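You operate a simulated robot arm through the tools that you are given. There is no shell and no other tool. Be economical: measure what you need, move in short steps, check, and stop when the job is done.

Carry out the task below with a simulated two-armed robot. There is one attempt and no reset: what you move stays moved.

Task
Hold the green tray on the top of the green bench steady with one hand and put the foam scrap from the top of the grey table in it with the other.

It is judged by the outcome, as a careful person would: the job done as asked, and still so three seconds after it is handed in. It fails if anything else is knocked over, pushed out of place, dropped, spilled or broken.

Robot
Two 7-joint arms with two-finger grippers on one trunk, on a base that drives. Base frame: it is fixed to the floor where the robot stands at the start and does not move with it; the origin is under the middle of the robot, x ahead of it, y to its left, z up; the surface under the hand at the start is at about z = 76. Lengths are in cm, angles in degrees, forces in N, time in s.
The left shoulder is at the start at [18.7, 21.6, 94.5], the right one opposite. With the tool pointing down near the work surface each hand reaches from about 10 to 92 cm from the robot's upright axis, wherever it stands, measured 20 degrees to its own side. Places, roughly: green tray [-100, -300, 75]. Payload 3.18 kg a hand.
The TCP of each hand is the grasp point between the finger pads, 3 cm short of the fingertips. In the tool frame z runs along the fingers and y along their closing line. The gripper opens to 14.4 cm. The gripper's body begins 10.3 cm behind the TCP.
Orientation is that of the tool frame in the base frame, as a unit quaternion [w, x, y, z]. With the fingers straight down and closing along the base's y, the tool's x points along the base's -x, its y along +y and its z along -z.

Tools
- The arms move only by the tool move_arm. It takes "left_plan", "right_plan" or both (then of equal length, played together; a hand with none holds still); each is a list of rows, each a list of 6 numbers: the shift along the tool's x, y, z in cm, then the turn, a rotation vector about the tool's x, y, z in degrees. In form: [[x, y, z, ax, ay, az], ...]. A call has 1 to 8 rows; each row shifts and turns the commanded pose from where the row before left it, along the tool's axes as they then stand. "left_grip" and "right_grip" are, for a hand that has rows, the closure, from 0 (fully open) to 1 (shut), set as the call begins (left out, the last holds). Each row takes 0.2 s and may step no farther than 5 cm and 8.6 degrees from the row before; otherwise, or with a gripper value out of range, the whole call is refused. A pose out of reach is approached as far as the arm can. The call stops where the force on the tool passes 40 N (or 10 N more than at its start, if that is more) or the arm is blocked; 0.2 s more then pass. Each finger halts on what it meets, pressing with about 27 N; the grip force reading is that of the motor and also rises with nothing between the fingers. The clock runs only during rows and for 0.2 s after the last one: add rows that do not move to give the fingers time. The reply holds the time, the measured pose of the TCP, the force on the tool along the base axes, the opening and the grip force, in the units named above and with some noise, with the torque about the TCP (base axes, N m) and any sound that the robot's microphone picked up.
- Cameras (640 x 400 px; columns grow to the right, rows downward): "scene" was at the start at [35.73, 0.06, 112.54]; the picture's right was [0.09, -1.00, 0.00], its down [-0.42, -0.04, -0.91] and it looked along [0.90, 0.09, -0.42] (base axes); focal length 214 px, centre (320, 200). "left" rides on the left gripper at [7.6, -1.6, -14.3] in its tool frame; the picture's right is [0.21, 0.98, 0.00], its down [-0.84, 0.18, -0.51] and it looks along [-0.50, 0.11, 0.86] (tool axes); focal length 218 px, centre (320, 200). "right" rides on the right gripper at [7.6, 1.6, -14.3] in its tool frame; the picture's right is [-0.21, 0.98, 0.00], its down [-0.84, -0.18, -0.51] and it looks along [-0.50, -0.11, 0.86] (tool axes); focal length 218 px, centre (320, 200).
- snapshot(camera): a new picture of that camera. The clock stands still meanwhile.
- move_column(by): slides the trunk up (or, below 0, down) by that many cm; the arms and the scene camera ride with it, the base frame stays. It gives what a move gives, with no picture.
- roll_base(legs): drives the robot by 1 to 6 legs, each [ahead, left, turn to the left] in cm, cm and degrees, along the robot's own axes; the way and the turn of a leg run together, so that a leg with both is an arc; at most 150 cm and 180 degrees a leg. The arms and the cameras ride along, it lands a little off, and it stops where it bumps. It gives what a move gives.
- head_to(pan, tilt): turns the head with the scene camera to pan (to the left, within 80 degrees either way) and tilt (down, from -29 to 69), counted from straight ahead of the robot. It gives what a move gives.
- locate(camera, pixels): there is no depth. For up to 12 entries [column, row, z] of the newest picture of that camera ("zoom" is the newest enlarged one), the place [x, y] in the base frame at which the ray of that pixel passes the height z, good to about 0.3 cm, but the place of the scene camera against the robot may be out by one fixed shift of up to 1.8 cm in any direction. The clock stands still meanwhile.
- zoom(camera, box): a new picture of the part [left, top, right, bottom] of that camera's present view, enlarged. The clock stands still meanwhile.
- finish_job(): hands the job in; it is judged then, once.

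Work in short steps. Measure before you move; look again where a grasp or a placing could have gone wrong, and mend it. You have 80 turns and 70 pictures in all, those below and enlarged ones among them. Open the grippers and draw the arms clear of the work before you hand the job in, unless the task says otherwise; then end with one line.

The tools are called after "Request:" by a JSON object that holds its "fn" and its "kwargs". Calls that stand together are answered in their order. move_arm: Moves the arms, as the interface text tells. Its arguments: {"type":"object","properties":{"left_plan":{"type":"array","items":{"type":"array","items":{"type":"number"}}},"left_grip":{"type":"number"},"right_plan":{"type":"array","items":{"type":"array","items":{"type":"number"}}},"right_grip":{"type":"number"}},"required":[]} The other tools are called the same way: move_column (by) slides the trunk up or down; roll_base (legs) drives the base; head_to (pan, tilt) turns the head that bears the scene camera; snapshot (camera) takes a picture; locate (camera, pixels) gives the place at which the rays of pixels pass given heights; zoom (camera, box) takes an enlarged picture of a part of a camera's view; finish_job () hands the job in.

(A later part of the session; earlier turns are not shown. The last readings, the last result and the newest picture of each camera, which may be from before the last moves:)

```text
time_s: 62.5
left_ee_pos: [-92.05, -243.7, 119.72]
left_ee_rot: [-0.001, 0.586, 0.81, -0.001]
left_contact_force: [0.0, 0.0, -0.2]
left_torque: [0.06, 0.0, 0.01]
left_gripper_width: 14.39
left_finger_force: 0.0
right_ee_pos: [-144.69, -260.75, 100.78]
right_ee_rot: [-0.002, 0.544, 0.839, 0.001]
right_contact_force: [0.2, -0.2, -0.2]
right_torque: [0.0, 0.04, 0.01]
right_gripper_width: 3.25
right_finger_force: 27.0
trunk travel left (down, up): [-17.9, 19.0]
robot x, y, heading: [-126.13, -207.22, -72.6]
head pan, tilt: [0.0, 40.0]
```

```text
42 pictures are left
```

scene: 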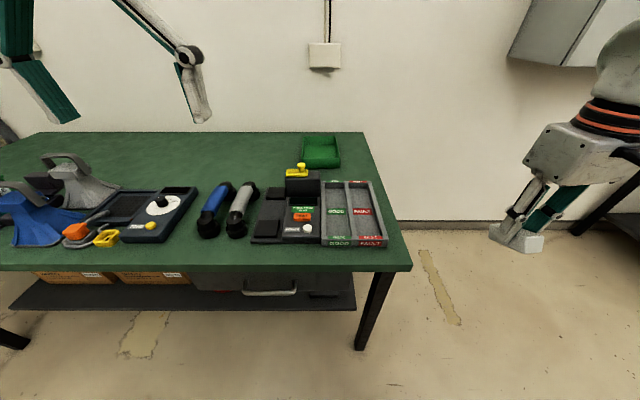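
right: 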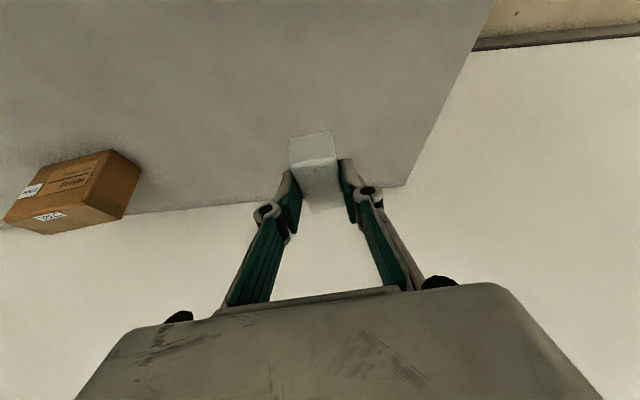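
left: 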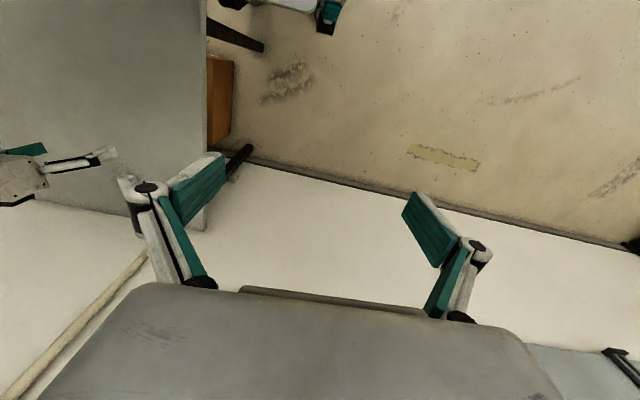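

Well placed: the tray is at (321,152), behind a black stand and a two-well GOOD/FAULT tray. I zoom and measure.

Request:
{"fn": "zoom", "kwargs": {"camera": "scene", "box": [240, 120, 400, 220]}}

Request:
{"fn": "locate", "kwargs": {"camera": "scene", "pixels": [[363, 132, 74], [411, 269, 74], [2, 268, 74], [304, 168, 74], [341, 168, 74], [303, 138, 78], [336, 135, 78], [321, 181, 78], [372, 181, 78], [301, 164, 82]]}}

```text
4.00 times, centred on (320, 170) of scene
```

zoom: 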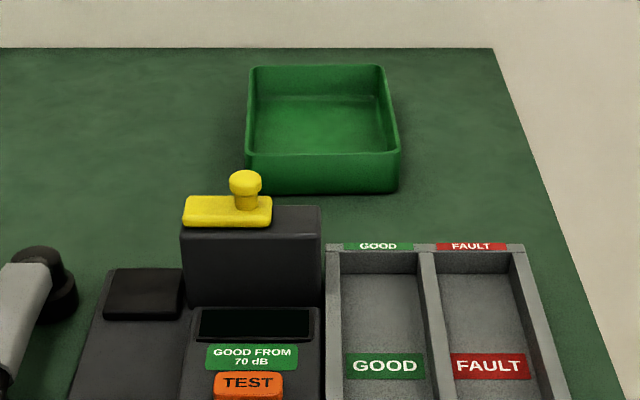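

```text
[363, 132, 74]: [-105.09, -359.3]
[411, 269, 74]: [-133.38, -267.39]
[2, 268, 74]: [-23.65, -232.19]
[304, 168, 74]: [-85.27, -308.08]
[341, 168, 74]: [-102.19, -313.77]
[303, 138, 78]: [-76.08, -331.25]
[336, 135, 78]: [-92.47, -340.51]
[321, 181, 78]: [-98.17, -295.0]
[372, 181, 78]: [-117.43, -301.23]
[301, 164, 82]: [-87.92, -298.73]
```

The tray lies about 55 cm in from the front edge but only ~16 cm from the bench's right end, so I'll work from that end. I look right to check that floor.

Request:
{"fn": "head_to", "kwargs": {"pan": -50, "tilt": 35}}

Request:
{"fn": "snapshot", "kwargs": {"camera": "scene"}}

```text
time_s: 63.6
left_ee_pos: [-92.23, -243.78, 119.78]
left_ee_rot: [-0.001, 0.587, 0.81, 0.0]
left_contact_force: [-0.7, 0.2, -0.3]
left_torque: [-0.01, 0.03, 0.01]
left_gripper_width: 14.42
left_finger_force: 0.0
right_ee_pos: [-144.71, -260.6, 100.81]
right_ee_rot: [-0.001, 0.543, 0.839, 0.002]
right_contact_force: [-0.3, 0.6, -0.3]
right_torque: [0.04, -0.02, -0.02]
right_gripper_width: 3.26
right_finger_force: 27.4
trunk travel left (down, up): [-17.9, 19.0]
robot x, y, heading: [-126.07, -207.58, -72.4]
head pan, tilt: [-50.0, 35.0]
```

```text
40 pictures are left
```

scene: 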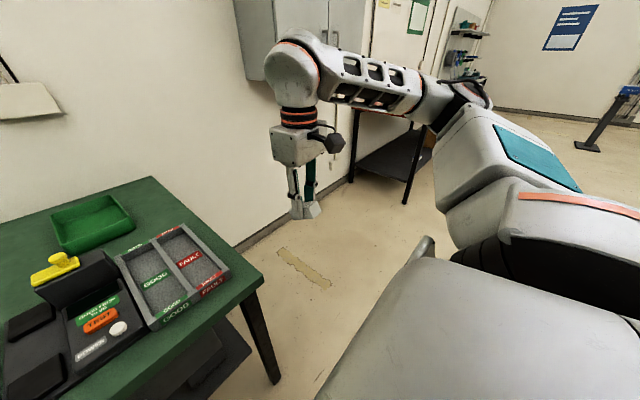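

I locate the cabinet on the wall, the second bench's legs, and the tray again.

Request:
{"fn": "locate", "kwargs": {"camera": "scene", "pixels": [[352, 182, 0], [405, 204, 0], [237, 245, 0], [275, 382, 0], [274, 82, 113], [240, 80, 113], [330, 60, 113], [54, 243, 76], [133, 222, 76], [117, 190, 80], [153, 177, 76], [262, 281, 76]]}}

Request:
{"fn": "zoom", "kwargs": {"camera": "scene", "box": [200, 0, 480, 175]}}

```text
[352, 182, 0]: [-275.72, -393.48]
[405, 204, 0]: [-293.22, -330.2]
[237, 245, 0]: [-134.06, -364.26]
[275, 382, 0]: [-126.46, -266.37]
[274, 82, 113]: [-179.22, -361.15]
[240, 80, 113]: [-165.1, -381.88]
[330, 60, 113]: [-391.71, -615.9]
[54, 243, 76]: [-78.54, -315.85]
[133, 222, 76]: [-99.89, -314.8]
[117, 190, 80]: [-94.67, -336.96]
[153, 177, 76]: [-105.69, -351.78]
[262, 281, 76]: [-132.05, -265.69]
```

```text
2.29 times, centred on (340, 88) of scene
```

zoom: 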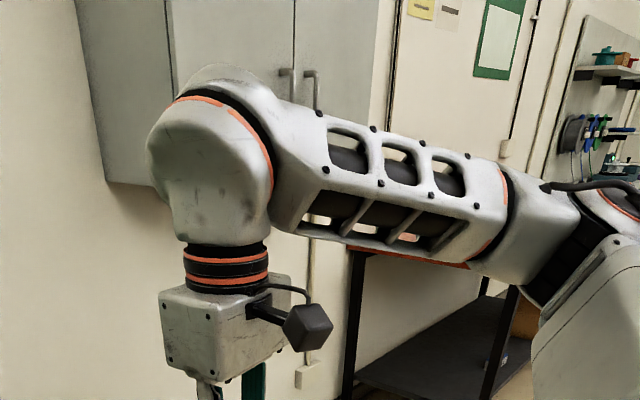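

Room between the benches is clear (second bench's leg at (-293,-330)); the wall cabinet starts ~70 cm past the bench end. I move right 75, turn left 90 to face along the bench, then slide right toward the wall partway.

Request:
{"fn": "roll_base", "kwargs": {"legs": [[0, -80, 0], [0, 0, 90]]}}

Request:
{"fn": "roll_base", "kwargs": {"legs": [[0, -60, 0]]}}

Request:
{"fn": "head_to", "kwargs": {"pan": -10, "tilt": 45}}

Request:
{"fn": "snapshot", "kwargs": {"camera": "scene"}}

```text
time_s: 74.8
left_ee_pos: [-166.29, -197.24, 119.75]
left_ee_rot: [-0.001, -0.175, 0.985, -0.001]
left_contact_force: [-0.6, 0.1, -0.2]
left_torque: [-0.02, -0.02, -0.05]
left_gripper_width: 14.42
left_finger_force: 0.0
right_ee_pos: [-147.44, -249.16, 100.86]
right_ee_rot: [-0.002, -0.226, 0.974, 0.0]
right_contact_force: [-0.6, 0.1, -0.6]
right_torque: [0.0, -0.01, -0.04]
right_gripper_width: 3.25
right_finger_force: 26.8
trunk travel left (down, up): [-17.9, 19.0]
robot x, y, heading: [-200.82, -232.34, 20.1]
head pan, tilt: [-50.0, 35.0]
```

```text
time_s: 80.5
left_ee_pos: [-146.3, -252.51, 119.84]
left_ee_rot: [-0.001, -0.173, 0.985, -0.001]
left_contact_force: [-0.2, -0.1, -0.5]
left_torque: [0.01, -0.01, 0.01]
left_gripper_width: 14.4
left_finger_force: 0.0
right_ee_pos: [-127.55, -304.48, 100.71]
right_ee_rot: [-0.002, -0.223, 0.975, 0.0]
right_contact_force: [-0.6, 0.2, -0.3]
right_torque: [0.01, 0.01, -0.01]
right_gripper_width: 3.27
right_finger_force: 27.1
trunk travel left (down, up): [-17.9, 19.0]
robot x, y, heading: [-181.18, -287.21, 19.7]
head pan, tilt: [-50.0, 35.0]
```

```text
time_s: 81.5
left_ee_pos: [-146.22, -252.46, 119.75]
left_ee_rot: [-0.001, -0.173, 0.985, -0.001]
left_contact_force: [0.6, 0.5, 0.1]
left_torque: [-0.02, -0.03, -0.01]
left_gripper_width: 14.38
left_finger_force: 0.1
right_ee_pos: [-127.53, -304.56, 100.75]
right_ee_rot: [-0.002, -0.223, 0.975, 0.001]
right_contact_force: [-0.4, -0.1, -0.8]
right_torque: [0.0, -0.01, -0.03]
right_gripper_width: 3.25
right_finger_force: 27.1
trunk travel left (down, up): [-17.9, 19.0]
robot x, y, heading: [-180.78, -287.62, 19.9]
head pan, tilt: [-10.0, 45.0]
```

```text
38 pictures are left
```

scene: 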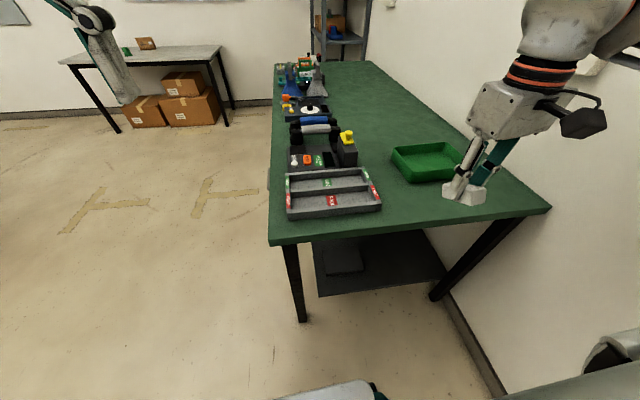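

I zoom in on the tray from here and measure.

Request:
{"fn": "zoom", "kwargs": {"camera": "scene", "box": [360, 120, 488, 200]}}

Request:
{"fn": "locate", "kwargs": {"camera": "scene", "pixels": [[269, 243, 76], [550, 210, 76], [405, 183, 76], [391, 150, 80], [405, 174, 80], [455, 146, 80], [287, 217, 76], [383, 208, 76], [357, 163, 76], [345, 131, 86]]}}

```text
5.00 times, centred on (424, 160) of scene
```

zoom: 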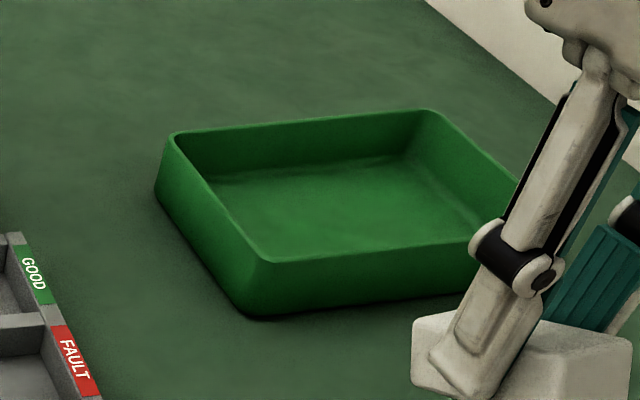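

```text
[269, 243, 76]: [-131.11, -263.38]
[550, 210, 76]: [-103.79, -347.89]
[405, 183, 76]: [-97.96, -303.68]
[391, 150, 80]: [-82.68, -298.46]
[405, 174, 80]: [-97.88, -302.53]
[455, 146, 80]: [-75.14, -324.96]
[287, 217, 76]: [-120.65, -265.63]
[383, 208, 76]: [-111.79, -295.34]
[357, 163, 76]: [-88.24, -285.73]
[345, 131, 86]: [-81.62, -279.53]
```

I locate the tray's rim corners from the zoomed picture at candidate heights.

Request:
{"fn": "locate", "kwargs": {"camera": "zoom", "pixels": [[250, 316, 76], [156, 192, 76], [268, 262, 79], [268, 262, 80], [268, 262, 81], [170, 137, 80], [170, 137, 81], [430, 110, 80], [430, 110, 81], [475, 240, 80]]}}

```text
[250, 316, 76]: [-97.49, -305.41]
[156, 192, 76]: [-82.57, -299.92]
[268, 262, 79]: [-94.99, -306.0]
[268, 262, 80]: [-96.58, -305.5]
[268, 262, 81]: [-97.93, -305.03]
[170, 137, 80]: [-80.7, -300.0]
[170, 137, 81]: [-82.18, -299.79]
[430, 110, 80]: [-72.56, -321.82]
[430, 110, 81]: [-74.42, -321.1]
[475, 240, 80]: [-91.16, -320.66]
```

Tray: ~16 x 23 cm, rim z ≈ 80.7, corners A (-97,-305), B (-82,-300), far (-74,-321); centre (-85.6,-313). I tuck the right hand inward 12 cm, then slide the base right 34 and ahead 19.

Request:
{"fn": "move_arm", "kwargs": {"right_plan": [[0, 4, 0, 0, 0, 0], [0, 4, 0, 0, 0, 0], [0, 4, 0, 0, 0, 0], [0, 0, 0, 0, 0, 0]]}}

Request:
{"fn": "roll_base", "kwargs": {"legs": [[0, -34, 0], [18, 0, 0]]}}

Request:
{"fn": "head_to", "kwargs": {"pan": -15, "tilt": 50}}

Request:
{"fn": "snapshot", "kwargs": {"camera": "scene"}}

Request:
{"fn": "snapshot", "kwargs": {"camera": "left"}}

```text
time_s: 82.5
left_ee_pos: [-146.26, -252.58, 119.87]
left_ee_rot: [0.0, -0.173, 0.985, 0.0]
left_contact_force: [-0.2, -0.6, -0.5]
left_torque: [0.03, 0.02, -0.01]
left_gripper_width: 14.4
left_finger_force: 0.1
right_ee_pos: [-132.94, -293.63, 100.89]
right_ee_rot: [-0.002, -0.223, 0.975, 0.001]
right_contact_force: [0.3, -0.7, 0.8]
right_torque: [0.02, 0.01, 0.0]
right_gripper_width: 3.25
right_finger_force: 27.2
trunk travel left (down, up): [-17.9, 19.0]
robot x, y, heading: [-181.33, -287.47, 19.9]
head pan, tilt: [-10.0, 45.0]
```

```text
time_s: 85.3
left_ee_pos: [-140.93, -271.96, 119.99]
left_ee_rot: [0.007, -0.18, 0.984, -0.01]
left_contact_force: [-0.8, 1.3, 0.1]
left_torque: [-0.05, -0.07, 0.01]
left_gripper_width: 14.41
left_finger_force: 0.2
right_ee_pos: [-127.2, -312.05, 101.3]
right_ee_rot: [-0.001, -0.248, 0.968, -0.019]
right_contact_force: [0.3, 0.5, 0.4]
right_torque: [-0.01, 0.02, 0.0]
right_gripper_width: 3.24
right_finger_force: 27.3
trunk travel left (down, up): [-17.9, 19.0]
robot x, y, heading: [-173.68, -309.12, 20.4]
head pan, tilt: [-10.0, 45.0]
stopped in leg 1: the robot was blocked; the commanded pose is now the measured one
```

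```text
time_s: 86.0
left_ee_pos: [-140.63, -271.88, 119.67]
left_ee_rot: [0.005, -0.179, 0.984, -0.011]
left_contact_force: [-0.7, -0.5, 0.1]
left_torque: [0.02, -0.01, -0.02]
left_gripper_width: 14.4
left_finger_force: 0.1
right_ee_pos: [-127.23, -312.11, 101.2]
right_ee_rot: [-0.001, -0.247, 0.969, -0.019]
right_contact_force: [-0.6, 0.5, -0.3]
right_torque: [-0.03, -0.01, -0.02]
right_gripper_width: 3.25
right_finger_force: 27.6
trunk travel left (down, up): [-17.9, 19.0]
robot x, y, heading: [-173.62, -309.24, 20.2]
head pan, tilt: [-15.0, 50.0]
```

```text
36 pictures are left
```

scene: 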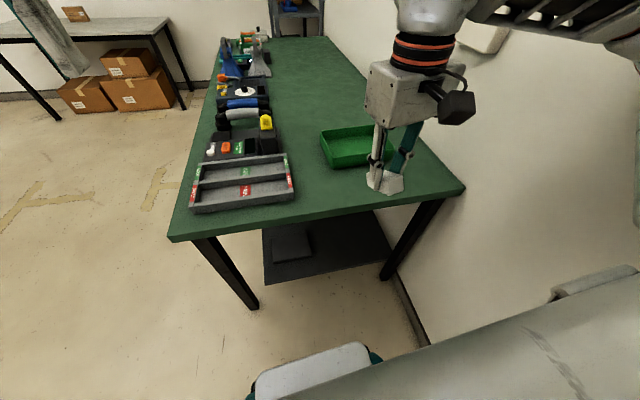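

```text
35 pictures are left
```

left: 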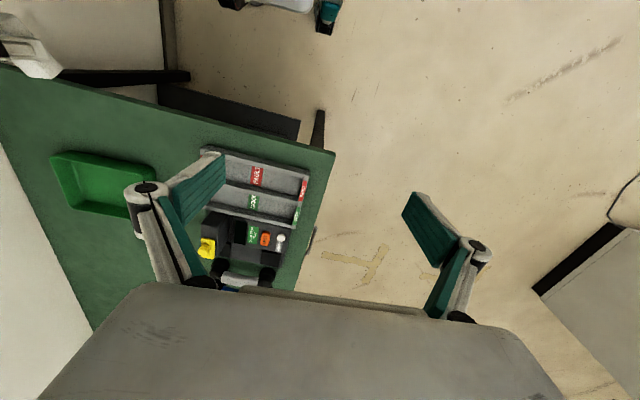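

The slide stopped at 24 cm: something on the right blocked. I look there.

Request:
{"fn": "head_to", "kwargs": {"pan": -78, "tilt": 15}}

Request:
{"fn": "snapshot", "kwargs": {"camera": "scene"}}

```text
time_s: 87.3
left_ee_pos: [-140.51, -272.0, 119.66]
left_ee_rot: [0.005, -0.179, 0.984, -0.012]
left_contact_force: [-0.2, -1.2, 0.5]
left_torque: [0.01, 0.04, 0.0]
left_gripper_width: 14.36
left_finger_force: 0.1
right_ee_pos: [-127.2, -312.14, 101.17]
right_ee_rot: [-0.002, -0.247, 0.969, -0.021]
right_contact_force: [-0.3, -0.3, 0.3]
right_torque: [0.0, -0.02, 0.0]
right_gripper_width: 3.25
right_finger_force: 27.4
trunk travel left (down, up): [-17.9, 19.0]
robot x, y, heading: [-173.41, -309.58, 20.5]
head pan, tilt: [-78.0, 15.0]
```

```text
34 pictures are left
```

scene: 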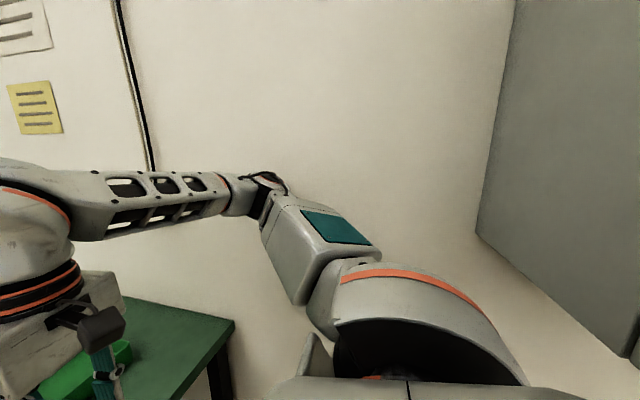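

The right elbow sticks out sideways to the wall. I move 5 left, turn 25° right to face the tray diagonally, and come in along the bench's length.

Request:
{"fn": "roll_base", "kwargs": {"legs": [[0, 6, 0], [0, 0, -25]]}}

Request:
{"fn": "roll_base", "kwargs": {"legs": [[21, 5, 0]]}}

Request:
{"fn": "head_to", "kwargs": {"pan": 0, "tilt": 50}}

Request:
{"fn": "snapshot", "kwargs": {"camera": "scene"}}

```text
time_s: 89.3
left_ee_pos: [-135.34, -273.74, 119.48]
left_ee_rot: [-0.001, -0.089, 0.996, -0.004]
left_contact_force: [-0.4, 0.0, 0.5]
left_torque: [-0.08, -0.03, 0.03]
left_gripper_width: 14.37
left_finger_force: 0.0
right_ee_pos: [-130.27, -314.54, 100.15]
right_ee_rot: [-0.011, -0.175, 0.984, -0.016]
right_contact_force: [0.4, -0.2, -0.4]
right_torque: [-0.04, 0.03, 0.02]
right_gripper_width: 3.24
right_finger_force: 26.7
trunk travel left (down, up): [-17.9, 19.0]
robot x, y, heading: [-175.71, -303.19, 10.0]
head pan, tilt: [-78.0, 15.0]
stopped in leg 2: the robot was blocked; the commanded pose is now the measured one
```

```text
time_s: 90.1
left_ee_pos: [-134.94, -273.67, 119.83]
left_ee_rot: [0.0, -0.089, 0.996, -0.002]
left_contact_force: [-0.5, 0.0, -0.3]
left_torque: [-0.02, -0.03, 0.01]
left_gripper_width: 14.41
left_finger_force: 0.1
right_ee_pos: [-129.89, -314.44, 100.6]
right_ee_rot: [-0.006, -0.175, 0.984, -0.014]
right_contact_force: [0.2, -0.1, -0.9]
right_torque: [0.01, -0.01, -0.01]
right_gripper_width: 3.26
right_finger_force: 26.4
trunk travel left (down, up): [-17.9, 19.0]
robot x, y, heading: [-174.94, -302.63, 10.2]
head pan, tilt: [-78.0, 15.0]
stopped in leg 1: the robot was blocked; the commanded pose is now the measured one
```

```text
time_s: 91.6
left_ee_pos: [-135.03, -273.63, 119.59]
left_ee_rot: [-0.001, -0.088, 0.996, -0.005]
left_contact_force: [-0.7, 0.6, -1.0]
left_torque: [-0.02, -0.01, 0.01]
left_gripper_width: 14.37
left_finger_force: 0.1
right_ee_pos: [-129.88, -314.39, 100.41]
right_ee_rot: [-0.008, -0.173, 0.985, -0.015]
right_contact_force: [-0.6, -0.2, 0.3]
right_torque: [0.0, -0.01, 0.01]
right_gripper_width: 3.23
right_finger_force: 27.2
trunk travel left (down, up): [-17.9, 19.0]
robot x, y, heading: [-174.92, -302.71, 9.9]
head pan, tilt: [0.0, 50.0]
```

```text
33 pictures are left
```

scene: 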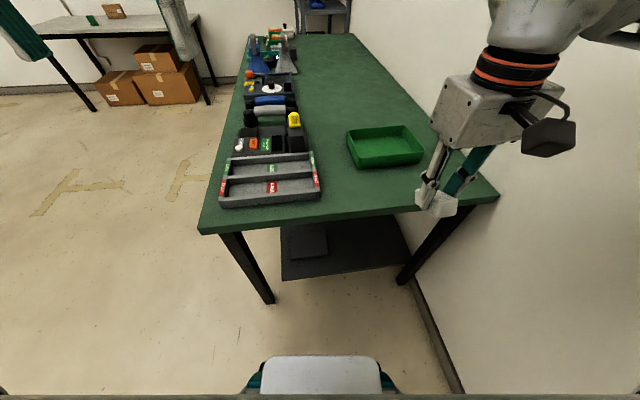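

Still blocked at the elbow, which flares out because the hand is drawn in. I move the base away from the wall, stretch the right hand forward to bring the elbow in, and look.

Request:
{"fn": "roll_base", "kwargs": {"legs": [[-2, 10, 0]]}}

Request:
{"fn": "move_arm", "kwargs": {"right_plan": [[-4.4, -0.8, 0, 0, 0, 0], [-4.4, -0.8, 0, 0, 0, 0], [-4.4, -0.8, 0, 0, 0, 0], [-4.4, -0.8, 0, 0, 0, 0], [-4.4, -0.8, 0, 0, 0, 0], [0, 0, 0, 0, 0, 0]]}}

Request:
{"fn": "head_to", "kwargs": {"pan": -50, "tilt": 25}}

Request:
{"fn": "snapshot", "kwargs": {"camera": "scene"}}

```text
time_s: 93.1
left_ee_pos: [-138.15, -264.72, 119.63]
left_ee_rot: [-0.002, -0.09, 0.996, -0.001]
left_contact_force: [-0.4, 0.4, 0.5]
left_torque: [-0.05, -0.04, 0.02]
left_gripper_width: 14.39
left_finger_force: 0.0
right_ee_pos: [-133.24, -305.48, 100.12]
right_ee_rot: [-0.009, -0.174, 0.985, -0.012]
right_contact_force: [-0.1, -1.0, 0.2]
right_torque: [-0.03, -0.04, 0.0]
right_gripper_width: 3.26
right_finger_force: 26.6
trunk travel left (down, up): [-17.9, 19.0]
robot x, y, heading: [-178.87, -293.0, 9.8]
head pan, tilt: [0.0, 50.0]
```

```text
time_s: 94.5
left_ee_pos: [-138.18, -264.75, 119.63]
left_ee_rot: [-0.003, -0.089, 0.996, -0.001]
left_contact_force: [-0.5, 0.1, 0.3]
left_torque: [-0.02, 0.01, 0.02]
left_gripper_width: 14.4
left_finger_force: 0.0
right_ee_pos: [-114.46, -302.33, 99.6]
right_ee_rot: [-0.009, -0.173, 0.985, -0.011]
right_contact_force: [0.9, -0.4, -0.1]
right_torque: [-0.03, 0.01, 0.05]
right_gripper_width: 3.25
right_finger_force: 27.3
right hand out of reach, approached as far as the arm can: row 5
trunk travel left (down, up): [-17.9, 19.0]
robot x, y, heading: [-178.61, -293.71, 9.8]
head pan, tilt: [0.0, 50.0]
```

```text
time_s: 95.7
left_ee_pos: [-138.17, -264.76, 119.63]
left_ee_rot: [-0.002, -0.089, 0.996, 0.0]
left_contact_force: [0.1, -0.1, -0.5]
left_torque: [0.01, -0.03, 0.01]
left_gripper_width: 14.4
left_finger_force: 0.0
right_ee_pos: [-114.4, -302.43, 99.62]
right_ee_rot: [-0.009, -0.174, 0.985, -0.011]
right_contact_force: [-0.6, -0.1, -0.2]
right_torque: [-0.03, 0.03, -0.01]
right_gripper_width: 3.25
right_finger_force: 26.8
trunk travel left (down, up): [-17.9, 19.0]
robot x, y, heading: [-178.9, -293.44, 9.6]
head pan, tilt: [-50.0, 25.0]
```

```text
32 pictures are left
```

scene: 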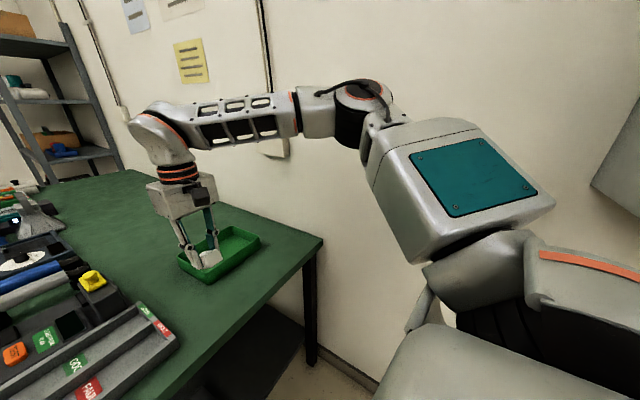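

The elbow has come in somewhat and the hand is already within 25 cm of the tray. I advance the base 22 cm along the bench and a little toward the wall, then turn a bit right.

Request:
{"fn": "roll_base", "kwargs": {"legs": [[22, -4, 0]]}}

Request:
{"fn": "roll_base", "kwargs": {"legs": [[0, 0, -14]]}}

Request:
{"fn": "snapshot", "kwargs": {"camera": "scene"}}

```text
time_s: 97.4
left_ee_pos: [-116.13, -265.17, 119.69]
left_ee_rot: [-0.003, -0.086, 0.996, -0.001]
left_contact_force: [0.9, 0.5, 1.0]
left_torque: [-0.01, 0.02, 0.03]
left_gripper_width: 14.39
left_finger_force: 0.1
right_ee_pos: [-92.49, -302.95, 99.76]
right_ee_rot: [-0.008, -0.17, 0.985, -0.011]
right_contact_force: [-0.3, 0.6, 0.2]
right_torque: [0.01, 0.07, 0.01]
right_gripper_width: 3.24
right_finger_force: 27.0
trunk travel left (down, up): [-17.9, 19.0]
robot x, y, heading: [-156.62, -293.11, 9.9]
head pan, tilt: [-50.0, 25.0]
```

```text
time_s: 98.6
left_ee_pos: [-110.34, -276.15, 119.84]
left_ee_rot: [-0.002, 0.036, 0.999, 0.0]
left_contact_force: [0.2, -0.1, -0.8]
left_torque: [0.05, 0.02, -0.02]
left_gripper_width: 14.42
left_finger_force: 0.0
right_ee_pos: [-96.71, -318.36, 99.82]
right_ee_rot: [-0.009, -0.048, 0.999, -0.009]
right_contact_force: [0.1, -0.9, 0.2]
right_torque: [0.08, 0.0, 0.0]
right_gripper_width: 3.23
right_finger_force: 26.8
trunk travel left (down, up): [-17.9, 19.0]
robot x, y, heading: [-156.69, -293.79, -4.5]
head pan, tilt: [-50.0, 25.0]
```

```text
31 pictures are left
```

scene: 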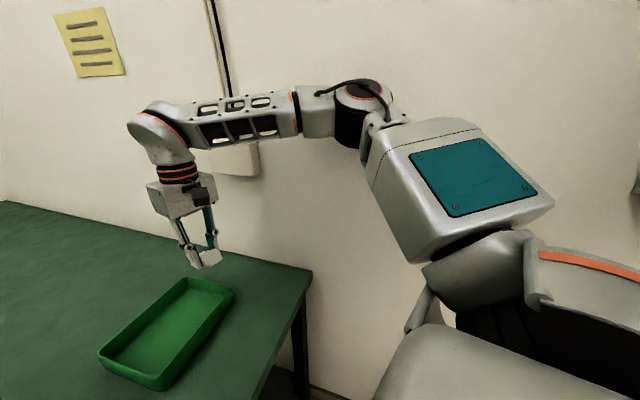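

The turn went through and both hands now face the tray. I advance 7 cm more, then aim the head at the tray for a fresh measurement.

Request:
{"fn": "roll_base", "kwargs": {"legs": [[7, -1, 0]]}}

Request:
{"fn": "head_to", "kwargs": {"pan": -10, "tilt": 50}}

Request:
{"fn": "snapshot", "kwargs": {"camera": "scene"}}

Request:
{"fn": "snapshot", "kwargs": {"camera": "right"}}

```text
time_s: 99.6
left_ee_pos: [-107.03, -276.38, 119.51]
left_ee_rot: [-0.005, 0.029, 1.0, 0.0]
left_contact_force: [0.1, 0.1, 0.0]
left_torque: [0.01, 0.03, -0.04]
left_gripper_width: 14.38
left_finger_force: 0.3
right_ee_pos: [-92.86, -318.65, 99.5]
right_ee_rot: [-0.01, -0.054, 0.998, -0.011]
right_contact_force: [0.5, -0.2, -0.3]
right_torque: [-0.02, 0.04, -0.01]
right_gripper_width: 3.25
right_finger_force: 27.4
trunk travel left (down, up): [-17.9, 19.0]
robot x, y, heading: [-153.18, -294.49, -3.7]
head pan, tilt: [-50.0, 25.0]
stopped in leg 1: the robot was blocked; the commanded pose is now the measured one
```

```text
time_s: 100.7
left_ee_pos: [-107.25, -276.38, 119.6]
left_ee_rot: [-0.003, 0.029, 1.0, 0.0]
left_contact_force: [0.1, -0.6, 0.0]
left_torque: [0.05, -0.01, -0.02]
left_gripper_width: 14.4
left_finger_force: 0.0
right_ee_pos: [-92.94, -318.54, 99.68]
right_ee_rot: [-0.009, -0.055, 0.998, -0.01]
right_contact_force: [-0.6, -0.5, -0.3]
right_torque: [0.03, 0.0, -0.01]
right_gripper_width: 3.25
right_finger_force: 26.7
trunk travel left (down, up): [-17.9, 19.0]
robot x, y, heading: [-153.4, -294.53, -3.6]
head pan, tilt: [-10.0, 50.0]
```

```text
30 pictures are left
```

scene: 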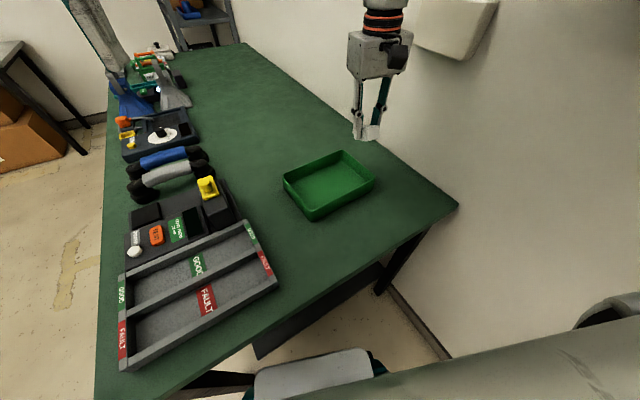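

```text
29 pictures are left
```

right: 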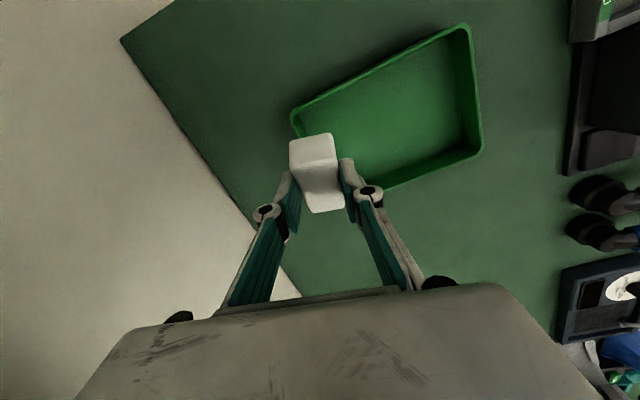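

The base is as close as it goes (touching, nothing displaced). I measure the tray's rim from the right-hand camera and the scene camera.

Request:
{"fn": "locate", "kwargs": {"camera": "right", "pixels": [[292, 112, 80.7], [468, 25, 80.7], [483, 152, 80.7], [385, 190, 80.7], [292, 112, 76], [481, 158, 76]]}}

Request:
{"fn": "zoom", "kwargs": {"camera": "scene", "box": [264, 140, 392, 220]}}

Request:
{"fn": "locate", "kwargs": {"camera": "scene", "pixels": [[284, 181, 80.7], [311, 210, 80.7], [373, 180, 80.7], [343, 152, 80.7], [316, 220, 76], [288, 192, 76]]}}

```text
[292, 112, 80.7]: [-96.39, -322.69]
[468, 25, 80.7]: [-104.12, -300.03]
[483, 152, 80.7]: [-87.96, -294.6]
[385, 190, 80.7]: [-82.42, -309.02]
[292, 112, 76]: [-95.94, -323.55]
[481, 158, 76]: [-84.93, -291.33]
```

```text
5.00 times, centred on (328, 180) of scene
```

zoom: 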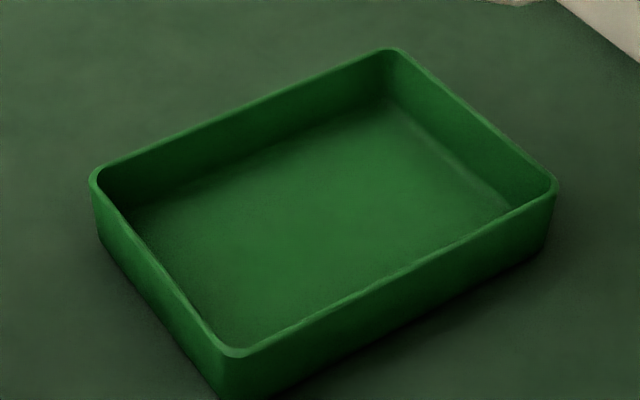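

```text
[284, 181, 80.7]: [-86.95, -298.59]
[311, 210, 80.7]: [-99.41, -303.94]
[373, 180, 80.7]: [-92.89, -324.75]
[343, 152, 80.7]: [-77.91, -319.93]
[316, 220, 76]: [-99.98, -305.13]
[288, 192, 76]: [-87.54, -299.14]
```

My scene pixels were rough; I repeat with the enlarged picture, then an enlarged right-hand picture.

Request:
{"fn": "locate", "kwargs": {"camera": "zoom", "pixels": [[92, 178, 80.7], [235, 355, 80.7], [557, 188, 80.7], [397, 48, 80.7], [100, 240, 76], [218, 395, 76], [547, 255, 76]]}}

Request:
{"fn": "zoom", "kwargs": {"camera": "right", "box": [270, 5, 526, 165]}}

```text
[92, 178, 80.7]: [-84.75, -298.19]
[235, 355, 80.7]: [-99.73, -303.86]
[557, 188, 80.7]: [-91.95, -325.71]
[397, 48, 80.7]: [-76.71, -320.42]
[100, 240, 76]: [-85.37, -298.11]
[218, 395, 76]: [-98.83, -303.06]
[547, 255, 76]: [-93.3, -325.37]
```

```text
2.50 times, centred on (398, 85) of right
```

zoom: 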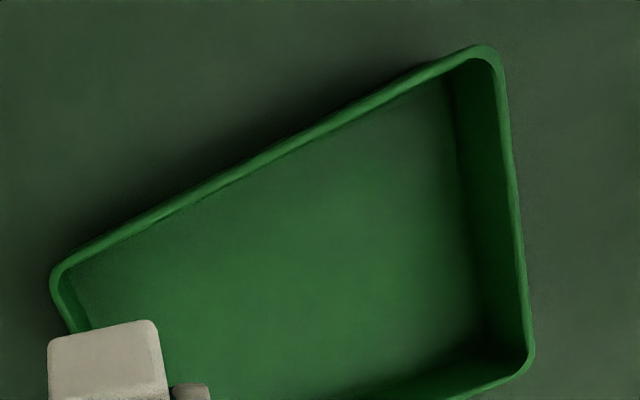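

Request:
{"fn": "locate", "kwargs": {"camera": "zoom", "pixels": [[497, 52, 80.7], [50, 275, 80.7], [533, 370, 80.7], [497, 52, 79], [533, 370, 79]]}}

Request:
{"fn": "zoom", "kwargs": {"camera": "left", "box": [0, 0, 640, 400]}}

```text
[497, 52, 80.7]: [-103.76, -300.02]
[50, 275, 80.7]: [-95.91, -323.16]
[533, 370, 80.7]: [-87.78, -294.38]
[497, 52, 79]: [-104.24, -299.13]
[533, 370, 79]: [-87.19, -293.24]
```

```text
1.00 times, centred on (320, 200) of left (not enlarged: the box is as wide or as high as the picture)
```

zoom: 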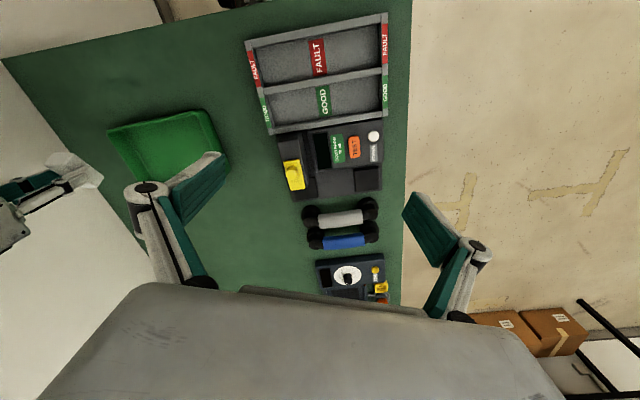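

I compare with the left camera: corners A at about (208,110), D at (107,130).

Request:
{"fn": "zoom", "kwargs": {"camera": "left", "box": [90, 90, 250, 190]}}

Request:
{"fn": "locate", "kwargs": {"camera": "left", "pixels": [[208, 110, 80.7], [107, 130, 80.7], [248, 42, 78], [388, 14, 78], [5, 60, 76], [412, 0, 76]]}}

Request:
{"fn": "locate", "kwargs": {"camera": "scene", "pixels": [[118, 328, 78], [270, 278, 78], [458, 205, 76], [278, 282, 76]]}}

```text
4.00 times, centred on (170, 140) of left
```

zoom: 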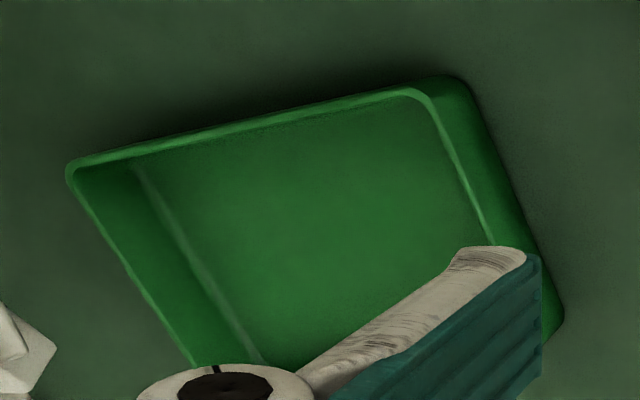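

```text
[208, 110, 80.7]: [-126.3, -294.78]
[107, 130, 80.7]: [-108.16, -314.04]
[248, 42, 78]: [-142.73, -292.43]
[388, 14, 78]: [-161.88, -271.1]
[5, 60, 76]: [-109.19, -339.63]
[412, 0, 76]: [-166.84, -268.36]
```

```text
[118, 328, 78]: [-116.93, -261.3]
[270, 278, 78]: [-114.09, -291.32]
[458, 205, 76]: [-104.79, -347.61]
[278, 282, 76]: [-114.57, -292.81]
```

The "left" picture was an old one; I locate in the newest enlarged left picture: rim A (428,92), D (68,170), B-side edge (492,240).

Request:
{"fn": "locate", "kwargs": {"camera": "zoom", "pixels": [[428, 90, 80.7], [66, 170, 80.7], [495, 245, 80.7], [460, 78, 76], [565, 320, 76]]}}

```text
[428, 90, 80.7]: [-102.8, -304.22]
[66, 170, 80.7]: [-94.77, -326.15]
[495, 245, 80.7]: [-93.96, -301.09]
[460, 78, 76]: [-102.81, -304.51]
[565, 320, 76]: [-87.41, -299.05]
```

Combining left and right views, they agree only if the rim is at z ≈ 84.7 (bench ≈ 80): tray A (-103,-302), B (-89.3,-297.3), D (-96.4,-322.5), yaw 19°, 14.5 x 21.5 cm. I bring the left hand above the tray's left wall, staying high, turn it square, and half close it.

Request:
{"fn": "move_arm", "kwargs": {"left_plan": [[-1.68, -3.9, 0, 0, 0, 0], [-1.68, -3.9, 0, 0, 0, 0], [-1.68, -3.9, 0, 0, 0, 0], [-1.68, -3.9, 0, 0, 0, 0], [-1.68, -3.5, 0, 0, 0, 0], [0, 0, 0, 0, 0, -7.5], [0, 0, 0, 0, 0, -7.5], [0, 0, 0, 0, 0, -7.5]], "left_grip": 0.4}}

Request:
{"fn": "snapshot", "kwargs": {"camera": "left"}}

```text
time_s: 102.5
left_ee_pos: [-99.84, -295.84, 119.6]
left_ee_rot: [-0.004, -0.167, 0.986, 0.001]
left_contact_force: [-0.3, 0.8, -0.2]
left_torque: [-0.02, 0.02, 0.0]
left_gripper_width: 8.63
left_finger_force: 0.1
right_ee_pos: [-92.98, -318.6, 99.8]
right_ee_rot: [-0.009, -0.055, 0.998, -0.01]
right_contact_force: [0.2, 0.3, 0.5]
right_torque: [0.0, 0.0, -0.03]
right_gripper_width: 3.27
right_finger_force: 26.8
trunk travel left (down, up): [-17.9, 19.0]
robot x, y, heading: [-153.31, -294.69, -3.7]
head pan, tilt: [-10.0, 50.0]
```

```text
24 pictures are left
```

left: 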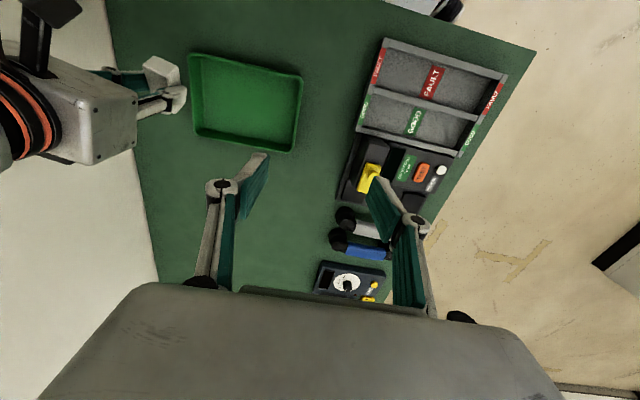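

I check the tray's rim corners from this pose.

Request:
{"fn": "locate", "kwargs": {"camera": "left", "pixels": [[301, 75, 84.7], [292, 152, 84.7], [190, 54, 84.7], [301, 75, 80.7], [292, 152, 80.7], [190, 54, 80.7], [357, 132, 82], [382, 38, 82]]}}

```text
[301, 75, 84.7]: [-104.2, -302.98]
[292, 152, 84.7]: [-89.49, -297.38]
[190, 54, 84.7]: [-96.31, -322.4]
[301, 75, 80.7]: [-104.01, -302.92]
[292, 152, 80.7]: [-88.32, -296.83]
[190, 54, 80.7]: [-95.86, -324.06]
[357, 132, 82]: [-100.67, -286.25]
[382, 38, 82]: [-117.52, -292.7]
```

Consistent (wall at (-98,-300.8), 40 % along). I shift 5.4 cm toward the tray and descend to z ≈ 92.

Request:
{"fn": "move_arm", "kwargs": {"left_plan": [[0.1, -2.7, 0, 0, 0, 0], [0.1, -2.7, 0, 0, 0, 0], [0, 0, 4.6, 0, 0, 0], [0, 0, 4.6, 0, 0, 0], [0, 0, 4.6, 0, 0, 0], [0, 0, 4.6, 0, 0, 0], [0, 0, 4.6, 0, 0, 0], [0, 0, 4.6, 0, 0, 0]]}}

Request:
{"fn": "snapshot", "kwargs": {"camera": "left"}}

```text
time_s: 104.3
left_ee_pos: [-98.55, -301.41, 91.6]
left_ee_rot: [-0.004, -0.165, 0.986, 0.001]
left_contact_force: [0.4, 0.0, 0.2]
left_torque: [0.01, 0.03, 0.01]
left_gripper_width: 8.62
left_finger_force: 0.1
right_ee_pos: [-92.88, -318.65, 99.77]
right_ee_rot: [-0.01, -0.054, 0.998, -0.01]
right_contact_force: [0.3, 0.2, 0.1]
right_torque: [-0.02, 0.03, 0.01]
right_gripper_width: 3.24
right_finger_force: 27.3
trunk travel left (down, up): [-17.9, 19.0]
robot x, y, heading: [-153.88, -294.69, -3.7]
head pan, tilt: [-10.0, 50.0]
```

```text
23 pictures are left
```

left: 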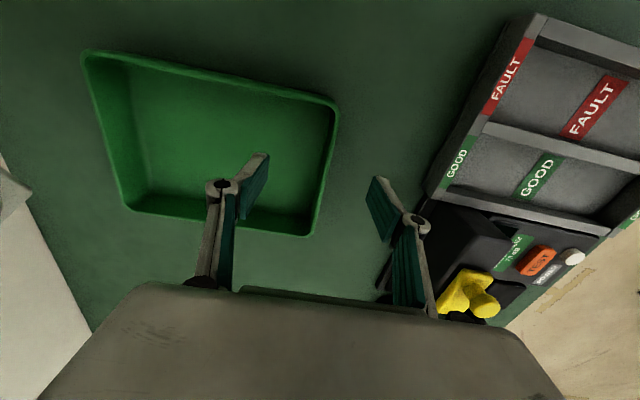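

The fingers straddle the tray's left wall, between A (338,103) and B (310,236). I check the heights once more.

Request:
{"fn": "locate", "kwargs": {"camera": "left", "pixels": [[338, 103, 84.7], [310, 236, 84.7], [84, 52, 84.7], [128, 208, 84.7], [338, 103, 82], [310, 236, 82], [84, 52, 82], [395, 220, 85], [395, 220, 92]]}}

Request:
{"fn": "zoom", "kwargs": {"camera": "scene", "box": [200, 60, 440, 210]}}

```text
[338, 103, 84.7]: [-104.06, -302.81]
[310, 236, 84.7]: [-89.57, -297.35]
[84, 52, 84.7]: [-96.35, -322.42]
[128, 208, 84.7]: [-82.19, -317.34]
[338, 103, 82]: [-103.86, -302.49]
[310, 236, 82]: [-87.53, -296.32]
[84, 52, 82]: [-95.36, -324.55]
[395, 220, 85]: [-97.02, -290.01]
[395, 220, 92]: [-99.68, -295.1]
```

```text
2.67 times, centred on (320, 135) of scene
```

zoom: 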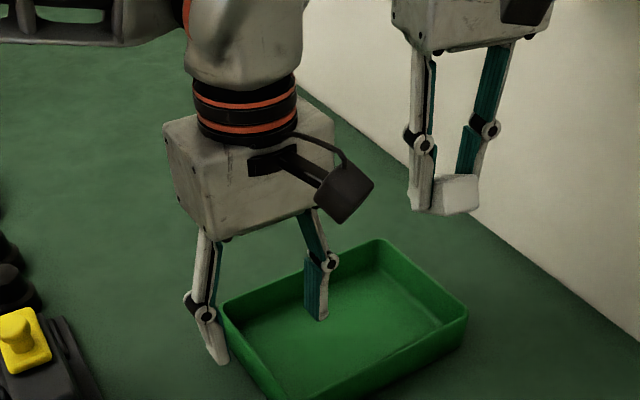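

Rim z 84.7 confirmed. I shift 0.4 cm outward and descend to TCP z ≈ 85, tips clear of the bench by ~2 cm.

Request:
{"fn": "move_arm", "kwargs": {"left_plan": [[0, 0.4, 0, 0, 0, 0], [0, 0, 3, 0, 0, 0], [0, 0, 2, 0, 0, 0], [0, 0, 1.5, 0, 0, 0], [0, 0, 0, 0, 0, 0]]}}

Request:
{"fn": "snapshot", "kwargs": {"camera": "left"}}

```text
time_s: 105.5
left_ee_pos: [-98.63, -300.64, 85.52]
left_ee_rot: [-0.002, -0.165, 0.986, 0.001]
left_contact_force: [-0.2, 0.8, 0.1]
left_torque: [-0.01, 0.01, -0.01]
left_gripper_width: 8.65
left_finger_force: 0.0
right_ee_pos: [-92.88, -318.59, 99.81]
right_ee_rot: [-0.009, -0.053, 0.998, -0.01]
right_contact_force: [0.7, -0.4, 0.3]
right_torque: [0.01, 0.03, -0.01]
right_gripper_width: 3.23
right_finger_force: 27.0
trunk travel left (down, up): [-17.9, 19.0]
robot x, y, heading: [-153.13, -294.7, -3.8]
head pan, tilt: [-10.0, 50.0]
```

```text
21 pictures are left
```

left: 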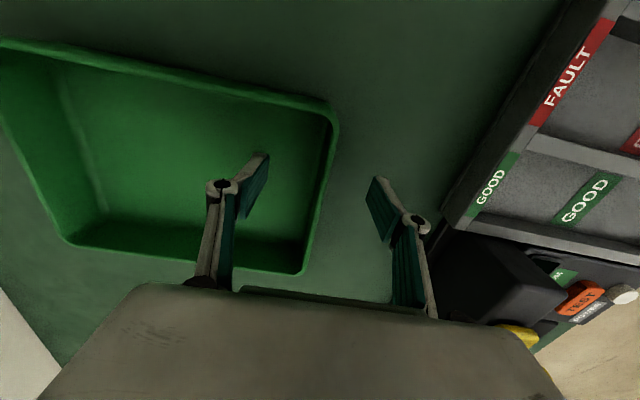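

The wall (col ~322) lies midway between the pads (255 and 380). I close the left hand on it.

Request:
{"fn": "move_arm", "kwargs": {"left_plan": [[0, 0, 0.3, 0, 0, 0], [0, 0, 0, 0, 0, 0], [0, 0, 0, 0, 0, 0], [0, 0, 0, 0, 0, 0], [0, 0, 0, 0, 0, 0]], "left_grip": 1}}

Request:
{"fn": "snapshot", "kwargs": {"camera": "left"}}

Request:
{"fn": "snapshot", "kwargs": {"camera": "right"}}

```text
time_s: 106.7
left_ee_pos: [-98.67, -300.8, 85.23]
left_ee_rot: [-0.003, -0.167, 0.986, 0.0]
left_contact_force: [0.4, 0.2, -0.7]
left_torque: [-0.06, 0.07, 0.12]
left_gripper_width: 0.6
left_finger_force: 27.1
right_ee_pos: [-92.96, -318.47, 99.72]
right_ee_rot: [-0.009, -0.054, 0.998, -0.01]
right_contact_force: [0.6, -0.2, -0.4]
right_torque: [0.01, 0.04, 0.0]
right_gripper_width: 3.3
right_finger_force: 26.9
trunk travel left (down, up): [-17.9, 19.0]
robot x, y, heading: [-153.57, -294.72, -3.7]
head pan, tilt: [-10.0, 50.0]
```

```text
20 pictures are left
```

left: 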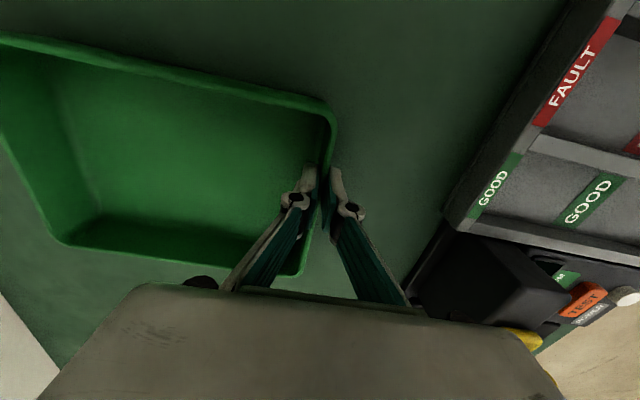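

```text
19 pictures are left
```

right: 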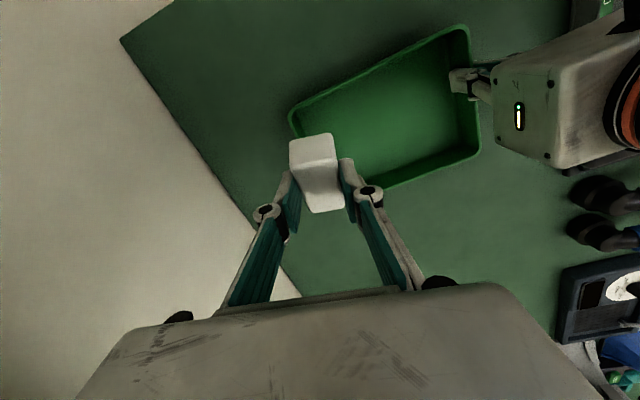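

The tray is held (0.6 cm wall between the pads). Now I square the right hand to the tray (−13° about tool z) and pitch it forward 28° so that the foam lies flat again, still high.

Request:
{"fn": "move_arm", "kwargs": {"right_plan": [[0, 0, 0, 0, 0, -6.5], [0, 0, 0, 0, 0, -6.5], [0, 0, 0, 0, -7, 0], [0, 0, 0, 0, -7, 0], [0, 0, 0, 0, -7, 0], [0, 0, 0, 0, -7, 0], [0, 0, 0, 0, 0, 0]]}}

Request:
{"fn": "snapshot", "kwargs": {"camera": "right"}}

Request:
{"fn": "snapshot", "kwargs": {"camera": "scene"}}

```text
time_s: 108.5
left_ee_pos: [-98.84, -297.26, 85.78]
left_ee_rot: [-0.002, -0.177, 0.984, -0.011]
left_contact_force: [2.6, 1.9, -1.0]
left_torque: [0.03, 0.26, 0.05]
left_gripper_width: 0.6
left_finger_force: 27.2
right_ee_pos: [-93.1, -312.46, 100.74]
right_ee_rot: [0.237, -0.096, 0.967, -0.015]
right_contact_force: [0.8, 0.8, -0.3]
right_torque: [0.08, 0.15, 0.03]
right_gripper_width: 3.24
right_finger_force: 26.7
right hand out of reach, approached as far as the arm can: row 1, 2
trunk travel left (down, up): [-17.9, 19.0]
robot x, y, heading: [-153.27, -294.32, -2.5]
head pan, tilt: [-10.0, 50.0]
stopped in row 7 (right hand): the arm was blocked; the commanded pose is now the measured one
```

```text
18 pictures are left
```

right: 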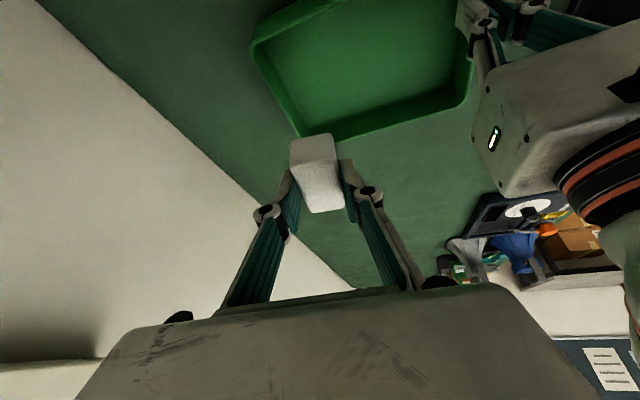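

```text
17 pictures are left
```

scene: 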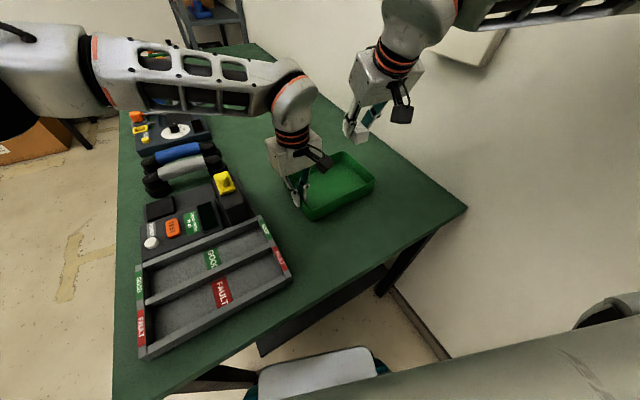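

The right elbow pressed the wall and shifted the robot slightly, carrying the tray ~3 cm along the bench depth; nothing else was touched. I measure the tray from the right-hand view before going on.

Request:
{"fn": "locate", "kwargs": {"camera": "right", "pixels": [[251, 45, 85], [303, 138, 85], [468, 98, 85]]}}

Request:
{"fn": "zoom", "kwargs": {"camera": "scene", "box": [220, 80, 460, 230]}}

```text
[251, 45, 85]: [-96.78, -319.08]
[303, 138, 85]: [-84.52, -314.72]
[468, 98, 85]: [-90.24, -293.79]
```

```text
2.67 times, centred on (340, 155) of scene
```

zoom: 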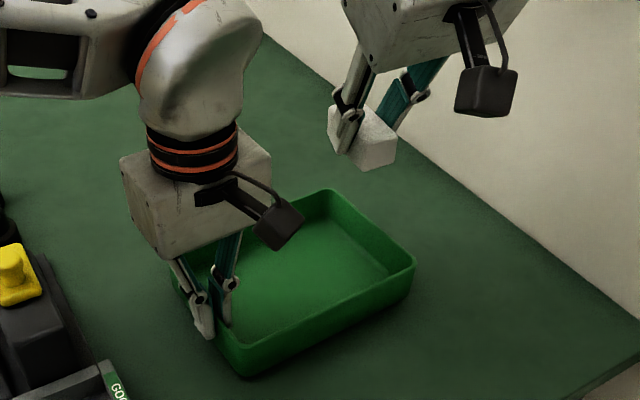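

The foam is now flat and right above the tray's far half: foam centre ≈ (-92.3,-312.3), tray D (-96.8,-319), E (-84,-314.7). I shift it slightly and go straight down part of the way, checking that nothing pushes.

Request:
{"fn": "move_arm", "kwargs": {"right_plan": [[-0.88, -0.5, 0.47, 0, 0, 0], [1.17, 0, 2.2, 0, 0, 0], [1.17, 0, 2.2, 0, 0, 0]]}}

```text
time_s: 109.5
left_ee_pos: [-99.99, -297.43, 86.17]
left_ee_rot: [0.002, -0.173, 0.985, -0.013]
left_contact_force: [0.4, 0.4, -2.0]
left_torque: [0.07, 0.19, 0.01]
left_gripper_width: 0.63
left_finger_force: 27.1
right_ee_pos: [-93.04, -312.72, 97.97]
right_ee_rot: [0.253, -0.101, 0.962, -0.02]
right_contact_force: [0.8, -0.8, 0.4]
right_torque: [0.03, 0.06, 0.03]
right_gripper_width: 3.23
right_finger_force: 27.2
trunk travel left (down, up): [-17.9, 19.0]
robot x, y, heading: [-153.35, -294.08, -2.8]
head pan, tilt: [-10.0, 50.0]
stopped in row 3 (right hand): the arm was blocked; the commanded pose is now the measured one
```

Blocked again by the elbow at the wall. Tilting back to vertical frees the elbow (that posture was free before), so I undo the pitch in place and check.

Request:
{"fn": "move_arm", "kwargs": {"right_plan": [[0, 0, 0, 0, 7, 0], [0, 0, 0, 0, 7, 0], [0, 0, 0, 0, 7, 0], [0, 0, 0, 0, 7, 0], [0, 0, 0, 0, 0, 0]]}}

Request:
{"fn": "head_to", "kwargs": {"pan": -45, "tilt": 30}}

Request:
{"fn": "snapshot", "kwargs": {"camera": "scene"}}

```text
time_s: 110.7
left_ee_pos: [-98.6, -299.72, 85.1]
left_ee_rot: [-0.004, -0.174, 0.985, 0.001]
left_contact_force: [1.2, -1.6, 0.0]
left_torque: [-0.01, 0.17, 0.1]
left_gripper_width: 0.6
left_finger_force: 27.3
right_ee_pos: [-91.79, -315.69, 95.5]
right_ee_rot: [-0.003, -0.088, 0.996, -0.027]
right_contact_force: [0.2, 0.0, -0.4]
right_torque: [-0.02, 0.0, -0.01]
right_gripper_width: 3.25
right_finger_force: 27.0
trunk travel left (down, up): [-17.9, 19.0]
robot x, y, heading: [-153.5, -294.42, -2.7]
head pan, tilt: [-10.0, 50.0]
```

```text
time_s: 111.7
left_ee_pos: [-98.71, -299.68, 85.19]
left_ee_rot: [-0.003, -0.172, 0.985, 0.0]
left_contact_force: [0.2, 0.1, -0.4]
left_torque: [-0.01, 0.12, -0.01]
left_gripper_width: 0.6
left_finger_force: 27.0
right_ee_pos: [-91.83, -315.69, 95.67]
right_ee_rot: [0.001, -0.087, 0.996, -0.027]
right_contact_force: [0.1, -1.0, -0.4]
right_torque: [0.01, 0.01, -0.04]
right_gripper_width: 3.29
right_finger_force: 27.4
trunk travel left (down, up): [-17.9, 19.0]
robot x, y, heading: [-153.21, -294.36, -2.9]
head pan, tilt: [-45.0, 30.0]
```

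```text
15 pictures are left
```

scene: 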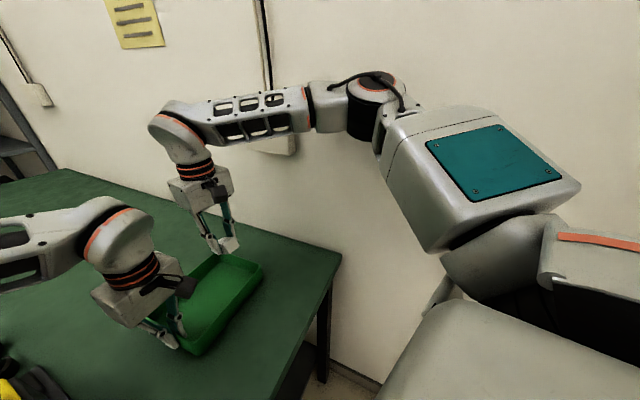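

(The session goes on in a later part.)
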